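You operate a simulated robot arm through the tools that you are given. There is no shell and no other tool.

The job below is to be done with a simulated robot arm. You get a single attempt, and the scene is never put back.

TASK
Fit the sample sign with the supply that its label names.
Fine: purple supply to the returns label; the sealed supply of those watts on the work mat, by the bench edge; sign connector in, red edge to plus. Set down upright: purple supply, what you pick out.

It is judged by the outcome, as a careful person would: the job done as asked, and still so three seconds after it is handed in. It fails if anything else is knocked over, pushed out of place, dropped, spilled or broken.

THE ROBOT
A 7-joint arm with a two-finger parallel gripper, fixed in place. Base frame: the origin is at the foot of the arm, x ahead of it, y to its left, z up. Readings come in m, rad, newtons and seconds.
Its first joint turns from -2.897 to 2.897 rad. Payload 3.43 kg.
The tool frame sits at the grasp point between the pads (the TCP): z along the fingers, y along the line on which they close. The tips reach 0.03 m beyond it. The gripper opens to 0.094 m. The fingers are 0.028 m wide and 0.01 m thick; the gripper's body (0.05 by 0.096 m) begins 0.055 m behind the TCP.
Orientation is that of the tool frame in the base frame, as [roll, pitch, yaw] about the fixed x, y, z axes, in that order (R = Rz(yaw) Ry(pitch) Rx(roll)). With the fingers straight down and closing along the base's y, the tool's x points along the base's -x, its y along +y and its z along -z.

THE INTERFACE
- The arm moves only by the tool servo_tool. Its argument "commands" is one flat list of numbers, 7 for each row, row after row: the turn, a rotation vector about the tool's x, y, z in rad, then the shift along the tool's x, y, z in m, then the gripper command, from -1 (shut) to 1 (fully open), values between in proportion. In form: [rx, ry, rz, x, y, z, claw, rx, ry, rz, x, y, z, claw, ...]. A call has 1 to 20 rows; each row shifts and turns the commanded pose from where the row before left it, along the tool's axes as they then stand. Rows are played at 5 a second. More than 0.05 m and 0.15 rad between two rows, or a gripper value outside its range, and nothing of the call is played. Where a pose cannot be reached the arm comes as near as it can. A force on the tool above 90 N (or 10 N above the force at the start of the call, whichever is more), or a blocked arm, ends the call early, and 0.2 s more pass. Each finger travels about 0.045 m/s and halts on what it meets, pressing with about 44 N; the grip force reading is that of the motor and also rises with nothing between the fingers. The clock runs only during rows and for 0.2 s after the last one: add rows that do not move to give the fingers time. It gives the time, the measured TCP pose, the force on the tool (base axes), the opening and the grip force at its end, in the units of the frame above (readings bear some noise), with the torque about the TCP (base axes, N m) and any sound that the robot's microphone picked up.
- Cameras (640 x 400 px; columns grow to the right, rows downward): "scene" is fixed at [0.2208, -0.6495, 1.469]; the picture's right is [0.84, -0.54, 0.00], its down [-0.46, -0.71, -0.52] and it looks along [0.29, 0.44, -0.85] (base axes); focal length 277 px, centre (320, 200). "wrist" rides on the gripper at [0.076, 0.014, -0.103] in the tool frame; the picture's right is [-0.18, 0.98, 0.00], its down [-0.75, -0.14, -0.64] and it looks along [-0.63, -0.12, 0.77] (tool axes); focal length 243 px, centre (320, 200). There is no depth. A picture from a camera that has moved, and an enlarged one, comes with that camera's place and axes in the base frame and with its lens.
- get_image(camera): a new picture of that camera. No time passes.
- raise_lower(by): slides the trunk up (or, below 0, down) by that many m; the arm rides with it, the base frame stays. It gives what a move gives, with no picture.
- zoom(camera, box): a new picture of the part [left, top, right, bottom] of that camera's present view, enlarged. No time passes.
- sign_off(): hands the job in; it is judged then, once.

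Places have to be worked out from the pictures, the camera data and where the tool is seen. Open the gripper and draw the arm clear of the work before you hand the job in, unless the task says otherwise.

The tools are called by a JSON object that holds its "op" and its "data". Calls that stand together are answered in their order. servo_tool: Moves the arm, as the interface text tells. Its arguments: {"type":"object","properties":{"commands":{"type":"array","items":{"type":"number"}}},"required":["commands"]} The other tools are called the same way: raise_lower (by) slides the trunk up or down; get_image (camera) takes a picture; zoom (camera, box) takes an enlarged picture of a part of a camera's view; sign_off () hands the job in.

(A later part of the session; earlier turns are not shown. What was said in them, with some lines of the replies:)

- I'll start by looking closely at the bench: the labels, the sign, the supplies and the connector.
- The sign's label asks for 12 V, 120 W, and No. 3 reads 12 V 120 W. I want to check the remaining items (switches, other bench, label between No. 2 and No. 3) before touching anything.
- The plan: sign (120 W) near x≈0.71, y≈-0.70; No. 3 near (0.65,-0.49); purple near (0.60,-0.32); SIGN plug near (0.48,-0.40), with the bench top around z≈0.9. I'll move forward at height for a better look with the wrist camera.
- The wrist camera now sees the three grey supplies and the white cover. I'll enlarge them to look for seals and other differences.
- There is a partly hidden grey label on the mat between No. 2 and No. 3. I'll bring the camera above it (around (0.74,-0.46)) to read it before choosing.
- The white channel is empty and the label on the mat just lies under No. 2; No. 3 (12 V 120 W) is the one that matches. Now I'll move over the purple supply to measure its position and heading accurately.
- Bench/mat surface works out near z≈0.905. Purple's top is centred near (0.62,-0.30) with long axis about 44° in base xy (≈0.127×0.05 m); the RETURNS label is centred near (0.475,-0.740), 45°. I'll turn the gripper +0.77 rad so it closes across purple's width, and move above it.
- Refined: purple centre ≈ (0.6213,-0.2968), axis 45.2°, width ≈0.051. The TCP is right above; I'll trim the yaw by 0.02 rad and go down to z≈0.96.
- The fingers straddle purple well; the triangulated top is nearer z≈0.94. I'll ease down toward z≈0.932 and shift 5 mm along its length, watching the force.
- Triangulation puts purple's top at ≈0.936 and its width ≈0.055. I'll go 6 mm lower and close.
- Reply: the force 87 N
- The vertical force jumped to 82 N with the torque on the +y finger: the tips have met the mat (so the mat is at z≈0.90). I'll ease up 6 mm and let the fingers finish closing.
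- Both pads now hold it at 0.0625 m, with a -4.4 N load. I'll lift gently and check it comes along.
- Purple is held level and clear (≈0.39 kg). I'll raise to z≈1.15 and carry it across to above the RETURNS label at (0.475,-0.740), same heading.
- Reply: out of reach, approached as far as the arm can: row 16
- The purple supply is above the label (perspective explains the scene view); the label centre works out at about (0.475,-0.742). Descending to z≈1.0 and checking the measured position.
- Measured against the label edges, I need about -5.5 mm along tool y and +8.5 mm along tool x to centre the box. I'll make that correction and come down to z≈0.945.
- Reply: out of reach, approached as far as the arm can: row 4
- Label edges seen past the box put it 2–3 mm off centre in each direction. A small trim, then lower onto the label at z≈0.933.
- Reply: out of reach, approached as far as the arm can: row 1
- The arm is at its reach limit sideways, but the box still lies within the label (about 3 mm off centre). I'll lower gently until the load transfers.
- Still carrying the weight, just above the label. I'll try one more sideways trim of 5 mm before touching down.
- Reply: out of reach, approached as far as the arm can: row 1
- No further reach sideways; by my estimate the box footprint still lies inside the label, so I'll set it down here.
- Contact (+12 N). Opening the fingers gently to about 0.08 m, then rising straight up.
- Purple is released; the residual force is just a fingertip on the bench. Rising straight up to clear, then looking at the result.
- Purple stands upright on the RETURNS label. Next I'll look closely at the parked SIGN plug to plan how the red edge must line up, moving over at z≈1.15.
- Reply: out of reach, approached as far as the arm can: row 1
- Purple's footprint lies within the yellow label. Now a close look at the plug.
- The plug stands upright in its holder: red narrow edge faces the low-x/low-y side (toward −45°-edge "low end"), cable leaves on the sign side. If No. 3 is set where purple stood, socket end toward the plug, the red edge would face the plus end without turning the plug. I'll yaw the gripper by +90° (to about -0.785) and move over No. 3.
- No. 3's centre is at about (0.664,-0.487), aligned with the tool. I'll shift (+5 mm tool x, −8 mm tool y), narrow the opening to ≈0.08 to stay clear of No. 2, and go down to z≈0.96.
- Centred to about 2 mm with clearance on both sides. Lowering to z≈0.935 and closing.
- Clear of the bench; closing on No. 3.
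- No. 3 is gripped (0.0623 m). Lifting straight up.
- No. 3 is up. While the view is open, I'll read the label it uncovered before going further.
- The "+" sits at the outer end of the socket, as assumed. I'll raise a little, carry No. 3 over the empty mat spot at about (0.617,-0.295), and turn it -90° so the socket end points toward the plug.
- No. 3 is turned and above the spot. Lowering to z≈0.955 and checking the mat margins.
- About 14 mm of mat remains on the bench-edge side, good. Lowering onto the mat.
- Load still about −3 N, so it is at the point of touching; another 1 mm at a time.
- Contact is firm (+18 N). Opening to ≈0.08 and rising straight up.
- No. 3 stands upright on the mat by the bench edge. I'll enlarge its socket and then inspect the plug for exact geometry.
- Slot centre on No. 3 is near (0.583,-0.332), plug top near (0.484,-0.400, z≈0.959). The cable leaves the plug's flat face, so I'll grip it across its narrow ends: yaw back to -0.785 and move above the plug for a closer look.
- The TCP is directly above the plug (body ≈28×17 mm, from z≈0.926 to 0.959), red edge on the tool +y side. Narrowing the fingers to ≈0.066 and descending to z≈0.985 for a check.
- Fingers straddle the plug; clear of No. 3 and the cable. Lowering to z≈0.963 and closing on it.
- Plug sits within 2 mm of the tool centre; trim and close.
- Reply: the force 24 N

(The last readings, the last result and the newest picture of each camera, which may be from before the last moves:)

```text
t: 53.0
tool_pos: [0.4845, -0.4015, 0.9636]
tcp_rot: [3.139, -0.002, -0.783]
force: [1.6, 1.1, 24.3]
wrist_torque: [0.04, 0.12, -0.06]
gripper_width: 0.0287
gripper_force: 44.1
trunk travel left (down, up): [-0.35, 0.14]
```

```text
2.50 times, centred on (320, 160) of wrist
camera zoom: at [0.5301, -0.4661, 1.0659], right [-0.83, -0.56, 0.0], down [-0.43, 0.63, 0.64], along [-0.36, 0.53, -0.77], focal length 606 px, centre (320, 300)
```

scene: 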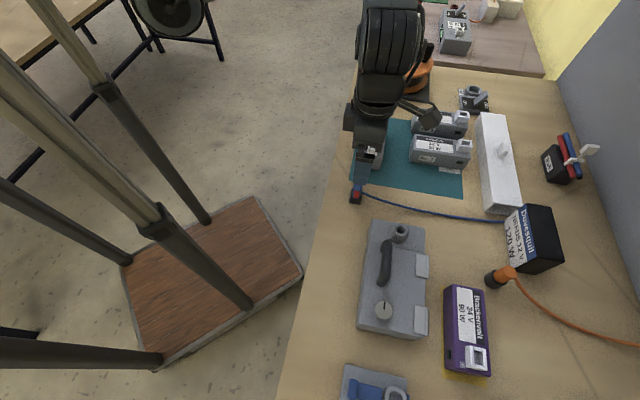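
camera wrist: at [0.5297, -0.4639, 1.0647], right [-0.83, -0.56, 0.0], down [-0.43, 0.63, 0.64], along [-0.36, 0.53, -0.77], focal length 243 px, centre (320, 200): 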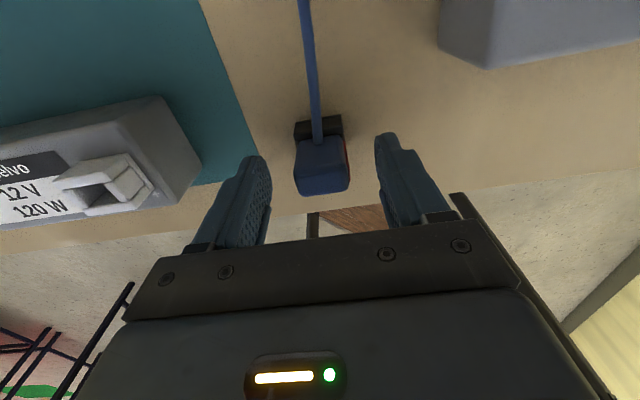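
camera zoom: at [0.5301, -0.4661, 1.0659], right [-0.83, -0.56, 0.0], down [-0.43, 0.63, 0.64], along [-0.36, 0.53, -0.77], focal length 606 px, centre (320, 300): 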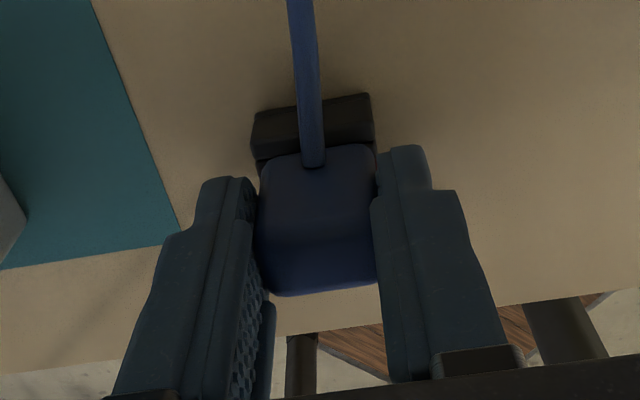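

Plug gripped at 0.0287 m. Pulling it straight up slowly, watching the force and that the holder stays.

{"op": "servo_tool", "data": {"commands": [0, 0, 0, 0, 0, -0.004, -1, 0, 0, 0, 0, 0, -0.005, -1, 0, 0, 0, 0, 0, -0.006, -1, 0, 0, 0, 0, 0, 0, -1]}}

{"op": "zoom", "data": {"camera": "wrist", "box": [240, 80, 400, 240]}}

{"op": "zoom", "data": {"camera": "scene", "box": [330, 130, 410, 220]}}

```text
t: 54.0
tool_pos: [0.4859, -0.4012, 0.978]
tcp_rot: [-3.14, 0.0, -0.784]
force: [-0.7, -0.7, -0.6]
wrist_torque: [-0.01, 0.0, -0.03]
gripper_width: 0.0286
gripper_force: 43.7
trunk travel left (down, up): [-0.35, 0.14]
```

```text
2.50 times, centred on (320, 160) of wrist
camera zoom: at [0.5307, -0.4657, 1.0793], right [-0.83, -0.56, 0.0], down [-0.43, 0.63, 0.64], along [-0.36, 0.53, -0.77], focal length 606 px, centre (320, 300)
```

zoom: 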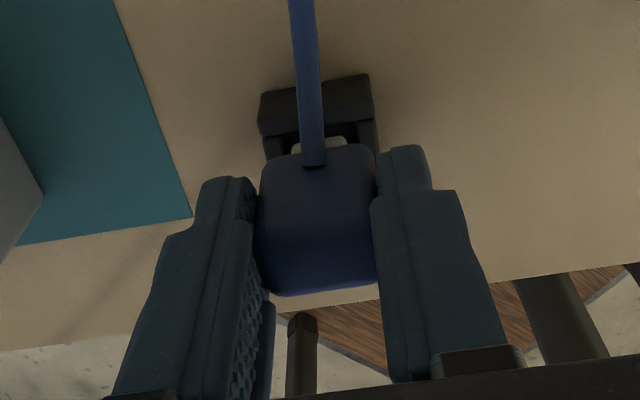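

```text
4.44 times, centred on (370, 175) of scene
camera zoom: at [0.2208, -0.6495, 1.469], right [0.84, -0.54, 0.0], down [-0.46, -0.71, -0.52], along [0.29, 0.44, -0.85], focal length 1230 px, centre (98, 311)
```

zoom: 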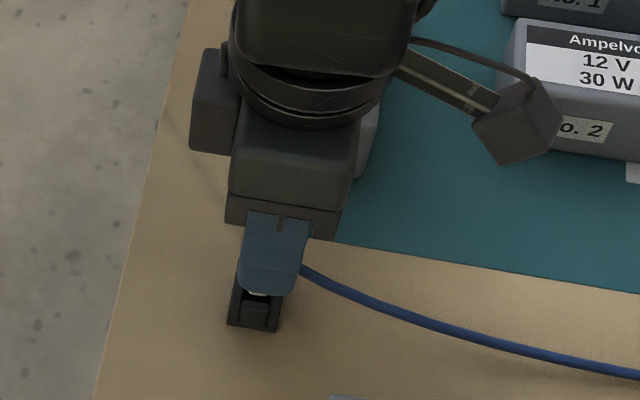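

The plug comes free and the holder stays put. I'll raise it to z≈1.05, move over No. 3's socket, and check the view and cable.

{"op": "servo_tool", "data": {"commands": [0, 0, 0, 0, 0, -0.02, -1, 0, 0, 0, 0, 0, -0.025, -1, 0, 0, 0, 0, 0, -0.025, -1, 0, 0, 0, 0.00486, -0.0293, 0, -1, 0, 0, 0, 0.00486, -0.0293, 0, -1, 0, 0, 0, 0.00486, -0.0293, 0, -1, 0, 0, 0, 0.00486, -0.0293, 0, -1, 0, 0, 0, 0, 0, 0, -1]}}

{"op": "get_image", "data": {"camera": "wrist"}}

{"op": "zoom", "data": {"camera": "wrist", "box": [240, 60, 400, 240]}}

{"op": "get_image", "data": {"camera": "scene"}}

{"op": "zoom", "data": {"camera": "scene", "box": [330, 80, 430, 220]}}

```text
t: 55.8
tool_pos: [0.5797, -0.3302, 1.046]
tcp_rot: [-3.141, 0.0, -0.783]
force: [-0.3, 0.9, 0.3]
wrist_torque: [-0.03, 0.02, 0.0]
gripper_width: 0.0283
gripper_force: 43.8
trunk travel left (down, up): [-0.35, 0.14]
```

```text
taken
camera wrist: at [0.6256, -0.3962, 1.1478], right [-0.83, -0.56, 0.0], down [-0.43, 0.63, 0.64], along [-0.36, 0.53, -0.77], focal length 243 px, centre (320, 200)
```

wrist: 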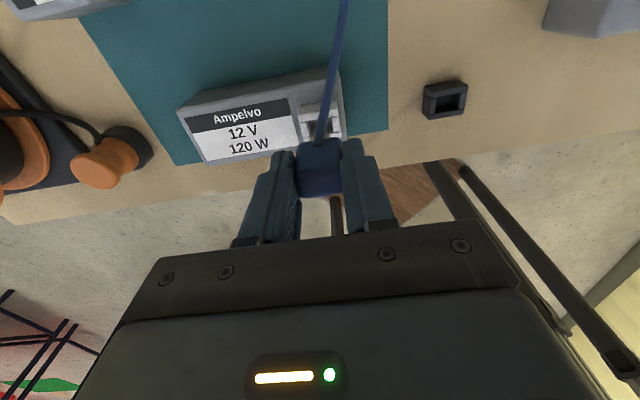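

```text
2.22 times, centred on (320, 150) of wrist
camera zoom: at [0.6256, -0.3962, 1.1478], right [-0.83, -0.56, 0.0], down [-0.43, 0.63, 0.64], along [-0.36, 0.53, -0.77], focal length 539 px, centre (320, 311)
```

zoom: 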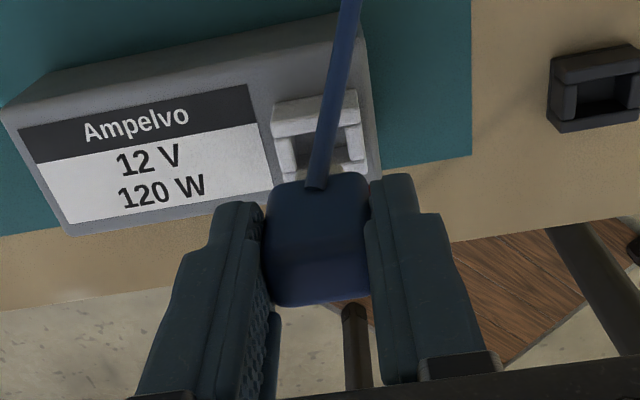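

```text
taken
```

scene: 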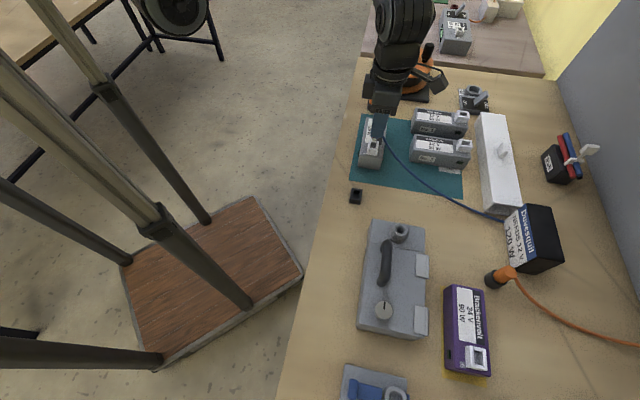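

```text
2.86 times, centred on (380, 150) of scene
camera zoom: at [0.2208, -0.6495, 1.469], right [0.84, -0.54, 0.0], down [-0.46, -0.71, -0.52], along [0.29, 0.44, -0.85], focal length 791 px, centre (149, 343)
```

zoom: 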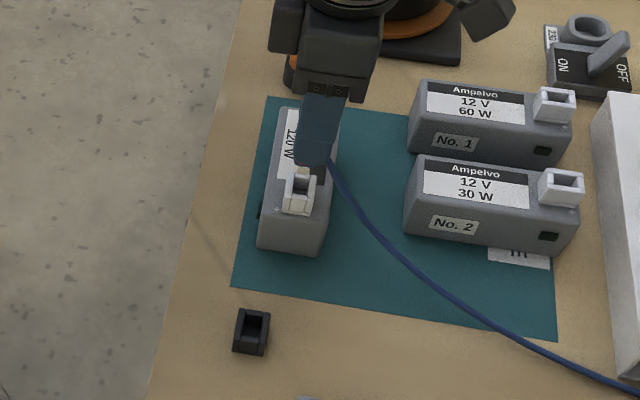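

The plug hangs just above the socket and the cable follows loosely. The socket centre is about 3 mm toward tool +x from the plug; I'll correct and descend to z≈1.022 for a close check.

{"op": "servo_tool", "data": {"commands": [0, 0, 0, 0.003, 0, 0, -1, 0, 0, 0, 0, 0, 0.012, -1, 0, 0, 0, 0, 0, 0.012, -1, 0, 0, 0, 0, 0, 0, -1]}}

{"op": "zoom", "data": {"camera": "wrist", "box": [260, 80, 380, 220]}}

{"op": "zoom", "data": {"camera": "scene", "box": [355, 100, 415, 175]}}

```text
t: 56.8
tool_pos: [0.5824, -0.3346, 1.0231]
tcp_rot: [3.141, 0.0, -0.786]
force: [-0.3, 0.8, 3.5]
wrist_torque: [0.04, 0.07, -0.03]
gripper_width: 0.0283
gripper_force: 44.2
trunk travel left (down, up): [-0.35, 0.14]
```

```text
2.86 times, centred on (320, 150) of wrist
camera zoom: at [0.6268, -0.3995, 1.1251], right [-0.83, -0.56, 0.0], down [-0.43, 0.63, 0.64], along [-0.36, 0.53, -0.77], focal length 693 px, centre (320, 343)
```

zoom: 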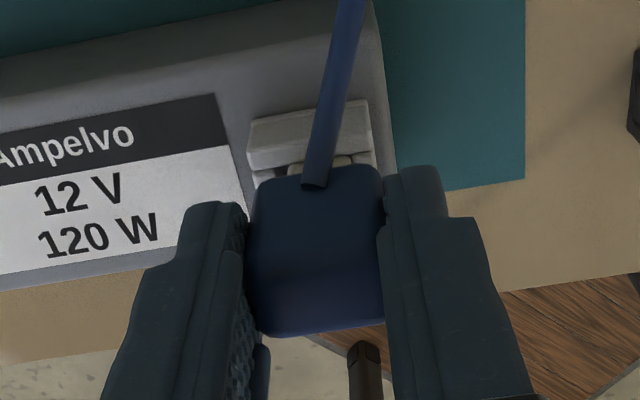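

```text
5.33 times, centred on (385, 138) of scene
camera zoom: at [0.2208, -0.6495, 1.469], right [0.84, -0.54, 0.0], down [-0.46, -0.71, -0.52], along [0.29, 0.44, -0.85], focal length 1476 px, centre (-27, 533)
```

zoom: 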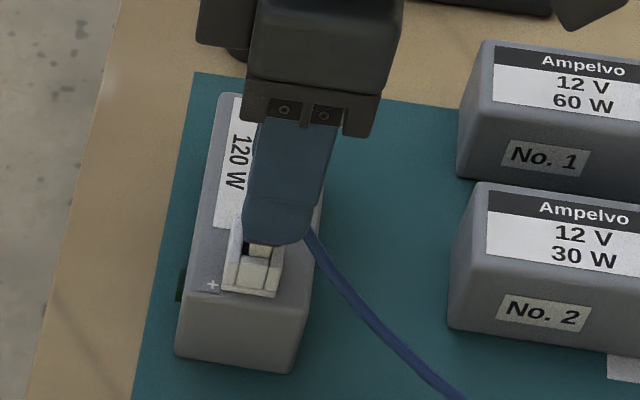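

Alignment now computes to within about 1 mm; +3.5 N suggests first contact or cable noise. Pressing down in small steps.

{"op": "servo_tool", "data": {"commands": [0, 0, 0, 0, 0, 0.002, -1, 0, 0, 0, 0, 0, 0.001, -1, 0, 0, 0, 0, 0, 0, -1]}}

{"op": "zoom", "data": {"camera": "wrist", "box": [280, 100, 370, 180]}}

{"op": "zoom", "data": {"camera": "scene", "box": [365, 125, 405, 165]}}

```text
t: 57.6
tool_pos: [0.5831, -0.335, 1.0204]
tcp_rot: [3.141, -0.001, -0.784]
force: [-1.5, 1.3, -0.4]
wrist_torque: [0.01, 0.06, 0.0]
gripper_width: 0.0286
gripper_force: 44.1
trunk travel left (down, up): [-0.35, 0.14]
```

```text
5.00 times, centred on (325, 140) of wrist
camera zoom: at [0.6277, -0.3993, 1.1222], right [-0.83, -0.56, 0.0], down [-0.43, 0.63, 0.64], along [-0.36, 0.53, -0.77], focal length 1213 px, centre (295, 500)
```

zoom: 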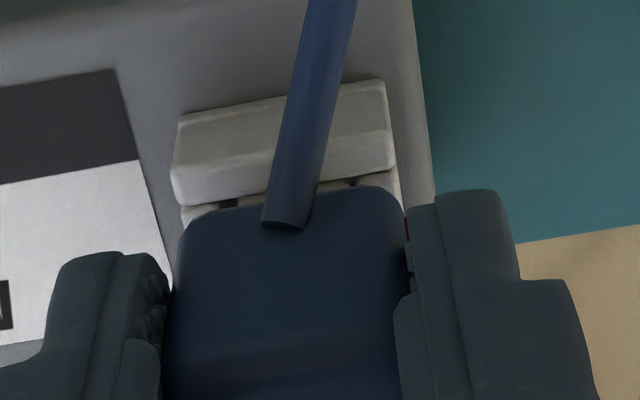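

```text
10.00 times, centred on (385, 145) of scene
camera zoom: at [0.2208, -0.6495, 1.469], right [0.84, -0.54, 0.0], down [-0.46, -0.71, -0.52], along [0.29, 0.44, -0.85], focal length 2767 px, centre (-330, 750)
```

zoom: 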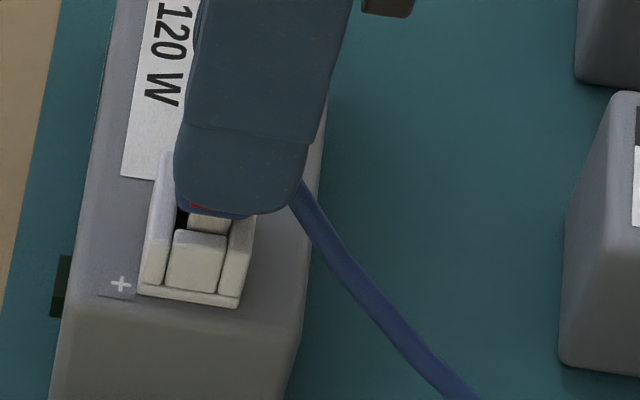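

The prong is between the socket walls with a slight bias to the sign side (<1 mm), no resistance. Continuing down in small steps.

{"op": "servo_tool", "data": {"commands": [0, 0, 0, -0.0005, 0, 0.002, -1, 0, 0, 0, 0, 0, 0.002, -1, 0, 0, 0, 0, 0, 0, -1]}}

{"op": "servo_tool", "data": {"commands": [0, 0, 0, 0, 0, 0.002, -1, 0, 0, 0, 0, 0, 0.001, -1, 0, 0, 0, 0, 0, 0, -1]}}

{"op": "zoom", "data": {"camera": "scene", "box": [365, 125, 405, 165]}}

{"op": "zoom", "data": {"camera": "wrist", "box": [280, 100, 370, 180]}}

```text
t: 58.4
tool_pos: [0.5828, -0.3324, 1.017]
tcp_rot: [-3.141, 0.0, -0.786]
force: [-0.4, -0.5, -1.3]
wrist_torque: [-0.01, 0.02, 0.02]
gripper_width: 0.0286
gripper_force: 43.5
trunk travel left (down, up): [-0.35, 0.14]
```

```text
t: 59.2
tool_pos: [0.5837, -0.3332, 1.0133]
tcp_rot: [-3.141, -0.001, -0.785]
force: [1.5, -1.1, 0.5]
wrist_torque: [0.02, -0.02, 0.0]
gripper_width: 0.0286
gripper_force: 44.2
trunk travel left (down, up): [-0.35, 0.14]
```

```text
10.00 times, centred on (385, 145) of scene
camera zoom: at [0.2208, -0.6495, 1.469], right [0.84, -0.54, 0.0], down [-0.46, -0.71, -0.52], along [0.29, 0.44, -0.85], focal length 2767 px, centre (-330, 750)
```

zoom: 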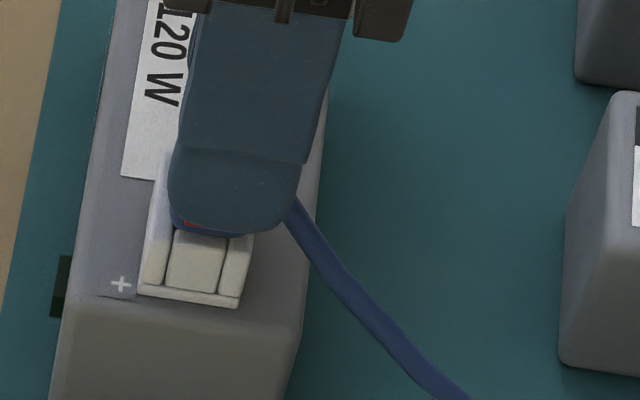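

```text
5.00 times, centred on (325, 140) of wrist
camera zoom: at [0.6281, -0.3985, 1.115], right [-0.83, -0.56, 0.0], down [-0.43, 0.63, 0.64], along [-0.36, 0.53, -0.77], focal length 1213 px, centre (295, 500)
```

zoom: 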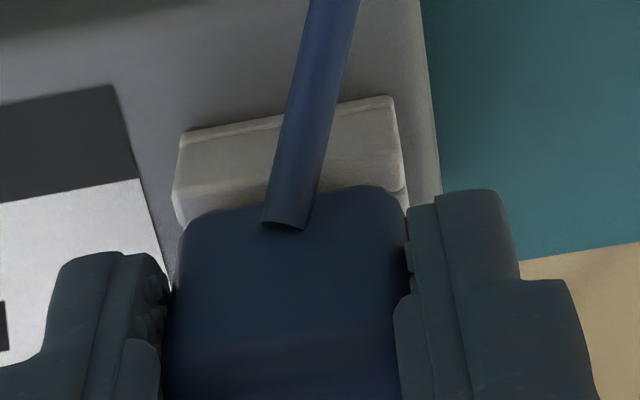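

No resistance; the prong is entering. Continuing until it seats.

{"op": "servo_tool", "data": {"commands": [0, 0, 0, 0, 0, 0.002, -1, 0, 0, 0, 0, 0, 0.002, -1, 0, 0, 0, 0, 0, 0, -1]}}

{"op": "servo_tool", "data": {"commands": [0, 0, 0, 0, 0, 0.002, -1, 0, 0, 0, 0, 0, 0.001, -1, 0, 0, 0, 0, 0, 0, -1]}}

{"op": "zoom", "data": {"camera": "scene", "box": [365, 125, 405, 165]}}

{"op": "zoom", "data": {"camera": "wrist", "box": [280, 100, 370, 180]}}

```text
t: 60.0
tool_pos: [0.5834, -0.3342, 1.0127]
tcp_rot: [3.14, -0.003, -0.785]
force: [-1.5, 7.3, 52.3]
wrist_torque: [0.73, 0.46, -0.01]
gripper_width: 0.0285
gripper_force: 44.0
trunk travel left (down, up): [-0.35, 0.14]
```

```text
t: 60.6
tool_pos: [0.5824, -0.3361, 1.0124]
tcp_rot: [-3.142, -0.007, -0.788]
force: [-3.0, 13.1, 47.7]
wrist_torque: [1.17, 1.08, -0.18]
gripper_width: 0.0288
gripper_force: 44.2
trunk travel left (down, up): [-0.35, 0.14]
stopped in row 2: the force on the tool passed its limit at 93 N (the readings are from after the stop); the commanded pose is now the measured one
```

```text
10.00 times, centred on (385, 145) of scene
camera zoom: at [0.2208, -0.6495, 1.469], right [0.84, -0.54, 0.0], down [-0.46, -0.71, -0.52], along [0.29, 0.44, -0.85], focal length 2767 px, centre (-330, 750)
```

zoom: 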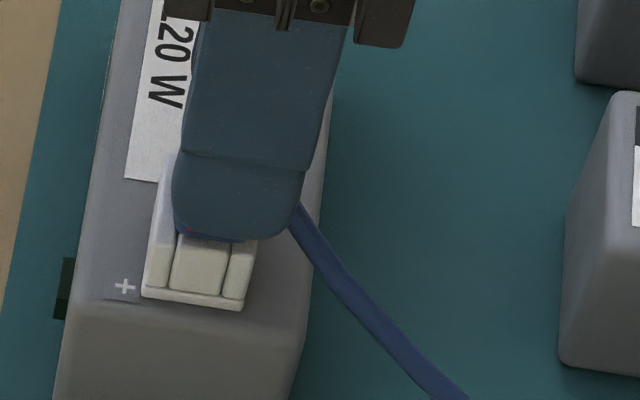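

```text
5.00 times, centred on (325, 140) of wrist
camera zoom: at [0.6275, -0.399, 1.1145], right [-0.83, -0.56, 0.0], down [-0.44, 0.64, 0.64], along [-0.36, 0.53, -0.77], focal length 1213 px, centre (295, 500)
```

zoom: 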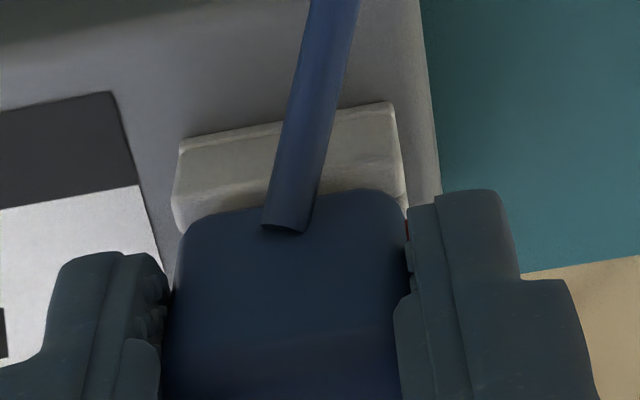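

The force rose sharply at z≈1.0125, and geometry agrees with the body resting on the socket rim (supply top ≈0.951, rim ≈0.976, body bottom ≈0.975): it is seated. I'll ease the load slightly and open the fingers.

{"op": "servo_tool", "data": {"commands": [0, 0, 0, 0, 0, -0.0008, -1, 0, 0, 0, 0, 0, 0, -0.3, 0, 0, 0, 0, 0, 0, 0, 0, 0, 0, 0, 0, 0, 0.3, 0, 0, 0, 0, 0, 0, 0.4, 0, 0, 0, 0, 0, 0, 0.4]}}

{"op": "get_image", "data": {"camera": "wrist"}}

{"op": "zoom", "data": {"camera": "wrist", "box": [260, 80, 380, 220]}}

{"op": "zoom", "data": {"camera": "scene", "box": [355, 100, 415, 175]}}

```text
t: 62.0
tool_pos: [0.5844, -0.3358, 1.0115]
tcp_rot: [-3.14, -0.005, -0.786]
force: [-0.1, -0.2, 0.7]
wrist_torque: [0.03, 0.03, 0.0]
gripper_width: 0.0659
gripper_force: 0.0
trunk travel left (down, up): [-0.35, 0.14]
```

```text
taken
camera wrist: at [0.6283, -0.3996, 1.1126], right [-0.83, -0.56, 0.0], down [-0.44, 0.64, 0.64], along [-0.36, 0.53, -0.77], focal length 243 px, centre (320, 200)
```

wrist: 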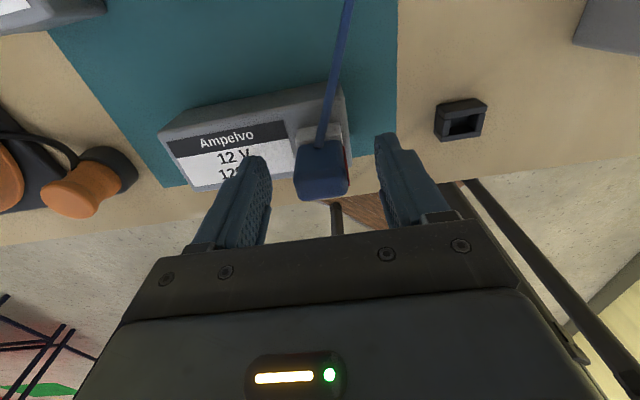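

```text
2.86 times, centred on (320, 150) of wrist
camera zoom: at [0.6283, -0.3996, 1.1126], right [-0.83, -0.56, 0.0], down [-0.44, 0.64, 0.64], along [-0.36, 0.53, -0.77], focal length 693 px, centre (320, 343)
```

zoom: 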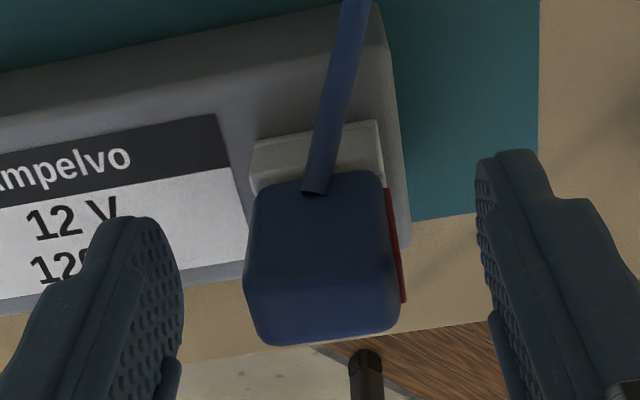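

```text
5.33 times, centred on (385, 138) of scene
camera zoom: at [0.2208, -0.6495, 1.469], right [0.84, -0.54, 0.0], down [-0.46, -0.71, -0.52], along [0.29, 0.44, -0.85], focal length 1476 px, centre (-27, 533)
```

zoom: 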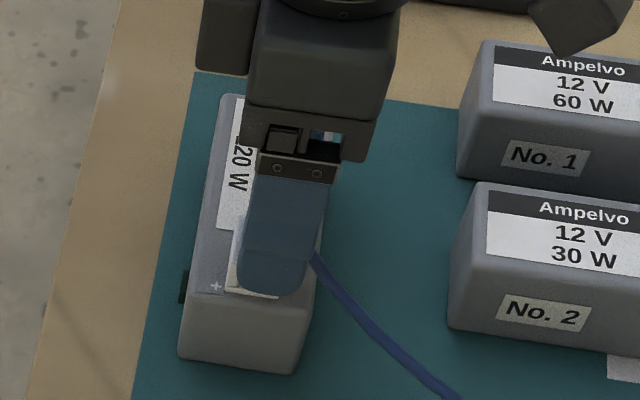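

The plug stands by itself. Rising straight up to inspect it unobstructed.

{"op": "servo_tool", "data": {"commands": [0, 0, 0, 0, 0, -0.015, 0.4, 0, 0, 0, 0, 0, -0.03, 0.4, 0, 0, 0, 0, 0, -0.04, 0.6, 0, 0, 0, 0, 0, -0.04, 0.6, 0, 0, 0, 0, 0, 0, 0.6]}}

{"op": "zoom", "data": {"camera": "wrist", "box": [240, 40, 400, 180]}}

{"op": "zoom", "data": {"camera": "scene", "box": [355, 100, 415, 175]}}

{"op": "get_image", "data": {"camera": "scene"}}

```text
t: 63.2
tool_pos: [0.5839, -0.3344, 1.1352]
tcp_rot: [3.141, -0.006, -0.786]
force: [0.4, 0.9, 0.6]
wrist_torque: [-0.02, 0.0, -0.01]
gripper_width: 0.0751
gripper_force: 0.0
trunk travel left (down, up): [-0.35, 0.14]
```

```text
2.86 times, centred on (320, 110) of wrist
camera zoom: at [0.6274, -0.3997, 1.238], right [-0.83, -0.56, 0.0], down [-0.44, 0.64, 0.64], along [-0.36, 0.53, -0.77], focal length 693 px, centre (320, 457)
```

zoom: 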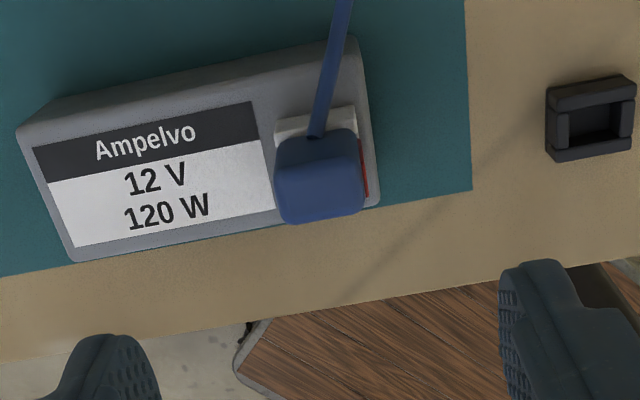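

```text
5.33 times, centred on (385, 138) of scene
camera zoom: at [0.2208, -0.6495, 1.469], right [0.84, -0.54, 0.0], down [-0.46, -0.71, -0.52], along [0.29, 0.44, -0.85], focal length 1476 px, centre (-27, 533)
```

zoom: 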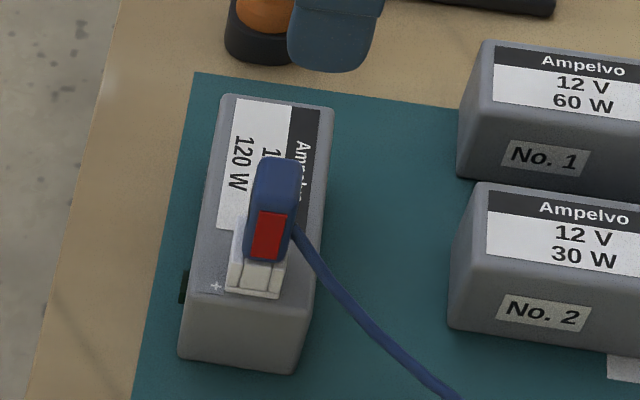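

```text
taken
```

scene: 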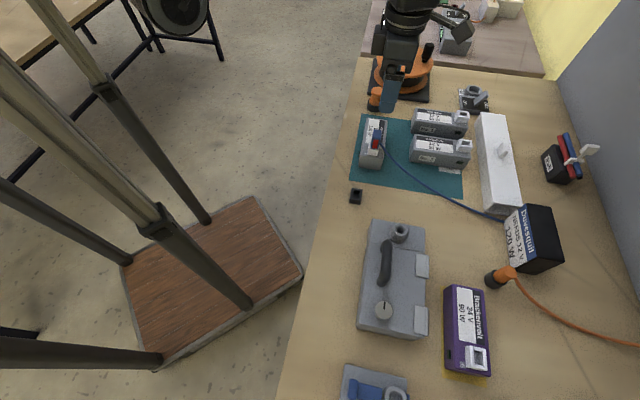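

The plug stands in the socket, red edge toward the plus end. I'll enlarge to verify it is fully seated.

{"op": "zoom", "data": {"camera": "scene", "box": [368, 124, 398, 158]}}

{"op": "zoom", "data": {"camera": "wrist", "box": [295, 65, 345, 125]}}

```text
11.76 times, centred on (383, 141) of scene
camera zoom: at [0.2208, -0.6495, 1.469], right [0.84, -0.54, 0.0], down [-0.46, -0.71, -0.52], along [0.29, 0.44, -0.85], focal length 3256 px, centre (-421, 894)
```

zoom: 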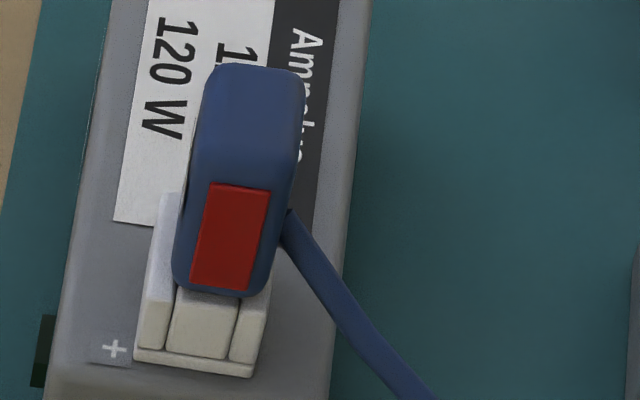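

```text
6.67 times, centred on (320, 95) of wrist
camera zoom: at [0.6274, -0.3997, 1.238], right [-0.83, -0.56, 0.0], down [-0.44, 0.64, 0.64], along [-0.36, 0.53, -0.77], focal length 1618 px, centre (320, 900)
```

zoom: 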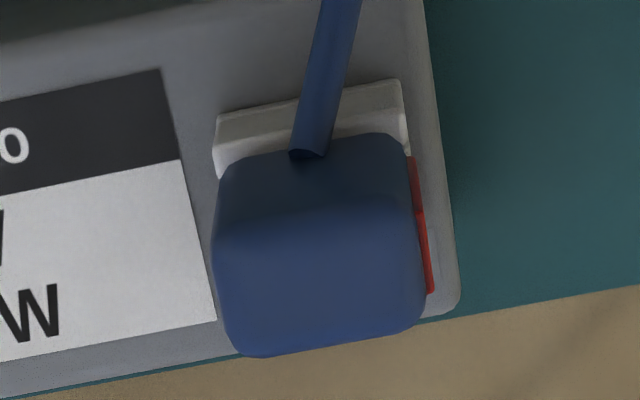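

Everything agrees: plug body flush on the socket rim (top at ≈1.007, as expected), upright, red edge at the "+" end, supply flat on the mat. I'll open fully, draw the arm up and back, and take a final look.

{"op": "servo_tool", "data": {"commands": [0, 0, 0, 0, 0, -0.03, 1, 0, 0, 0, 0, 0, -0.03, 1, 0, 0, 0, -0.025, 0.025, -0.01, 1, 0, 0, 0, -0.025, 0.025, 0, 1, 0, 0, 0, -0.025, 0.025, 0, 1, 0, 0, 0, -0.025, 0.025, 0, 1, 0, 0, 0, 0, 0, 0, 1, 0, 0, 0, 0, 0, 0, 1]}}

{"op": "get_image", "data": {"camera": "scene"}}

{"op": "zoom", "data": {"camera": "scene", "box": [330, 80, 550, 290]}}

{"op": "zoom", "data": {"camera": "scene", "box": [420, 270, 520, 390]}}

{"op": "get_image", "data": {"camera": "wrist"}}

```text
t: 65.0
tool_pos: [0.4401, -0.3352, 1.2007]
tcp_rot: [3.106, 0.024, -0.783]
force: [-0.1, -0.1, -1.3]
wrist_torque: [0.0, 0.0, -0.01]
gripper_width: 0.0938
gripper_force: 0.0
trunk travel left (down, up): [-0.35, 0.14]
```

```text
taken
```

scene: 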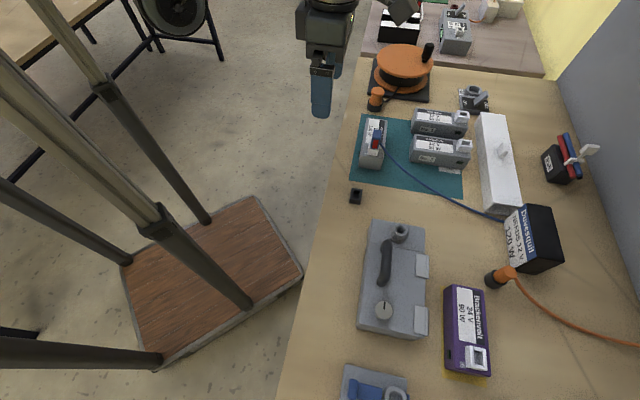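

```text
1.90 times, centred on (440, 185) of scene
camera zoom: at [0.2208, -0.6495, 1.469], right [0.84, -0.54, 0.0], down [-0.46, -0.71, -0.52], along [0.29, 0.44, -0.85], focal length 527 px, centre (91, 229)
```

zoom: 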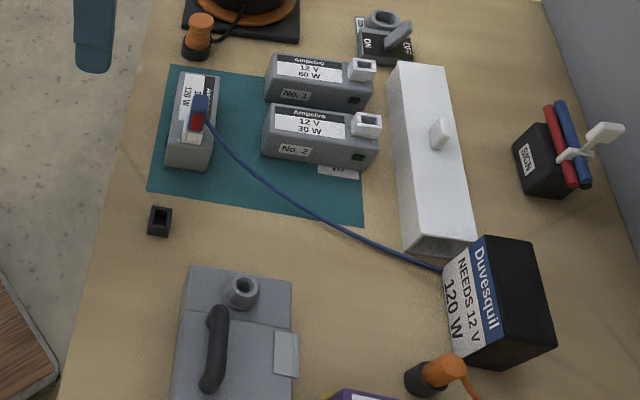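

```text
3.33 times, centred on (470, 330) of scene
camera zoom: at [0.2208, -0.6495, 1.469], right [0.84, -0.54, 0.0], down [-0.46, -0.71, -0.52], along [0.29, 0.44, -0.85], focal length 922 px, centre (-180, -233)
```

zoom: 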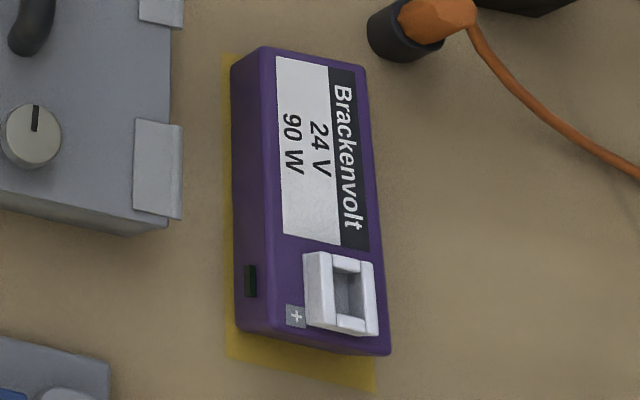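

```text
taken
camera wrist: at [0.4889, -0.3988, 1.3006], right [-0.82, -0.57, 0.04], down [-0.41, 0.64, 0.66], along [-0.4, 0.52, -0.75], focal length 243 px, centre (320, 200)
```

wrist: 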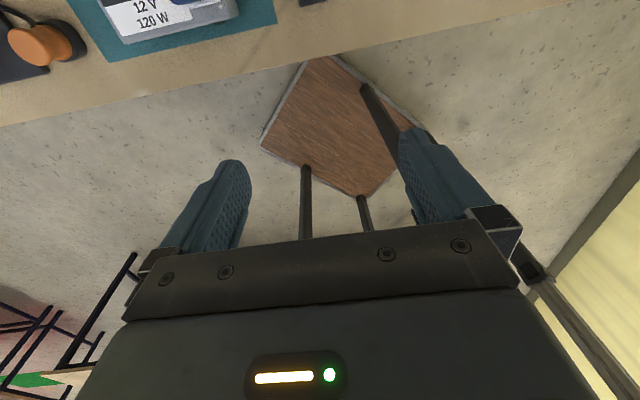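

The final pictures show:
- **Purple supply:** upright on the RETURNS label.
- **No. 3 (12 V, 120 W):** upright on the mat by the bench edge.
- **SIGN plug:** seated in No. 3's socket, with the red edge at the plus end.

I see nothing else disturbed, the gripper is open and the arm is clear, so I'm handing the job in.

{"op": "sign_off", "data": {}}

```text
The job is handed in.
```

The sign is now connected to supply No. 3 (12 V, 120 W), which matches its label, and I've handed the job in.

- **Purple supply:** it stands upright on the RETURNS label. It is about 5 mm off centre because the arm ran out of reach sideways, but it looks fully within the yellow area.
- **Supply No. 3:** it stands upright on the work mat by the bench edge, where the purple one was, with its socket end towards the plug holder. It was the only 120 W supply on the bench. I found no seal marking on any of the supplies, so I took the grey enclosed units to be the sealed ones.
- **Sign connector:** it is seated in No. 3's socket with the red edge at the "+" end. On the last step down the push peaked at 93 N, and No. 3 may have shifted about 1 mm. The final pictures show the plug flush and the supply flat.

I left the mains switches as they were. Nothing else appears moved in the final pictures.
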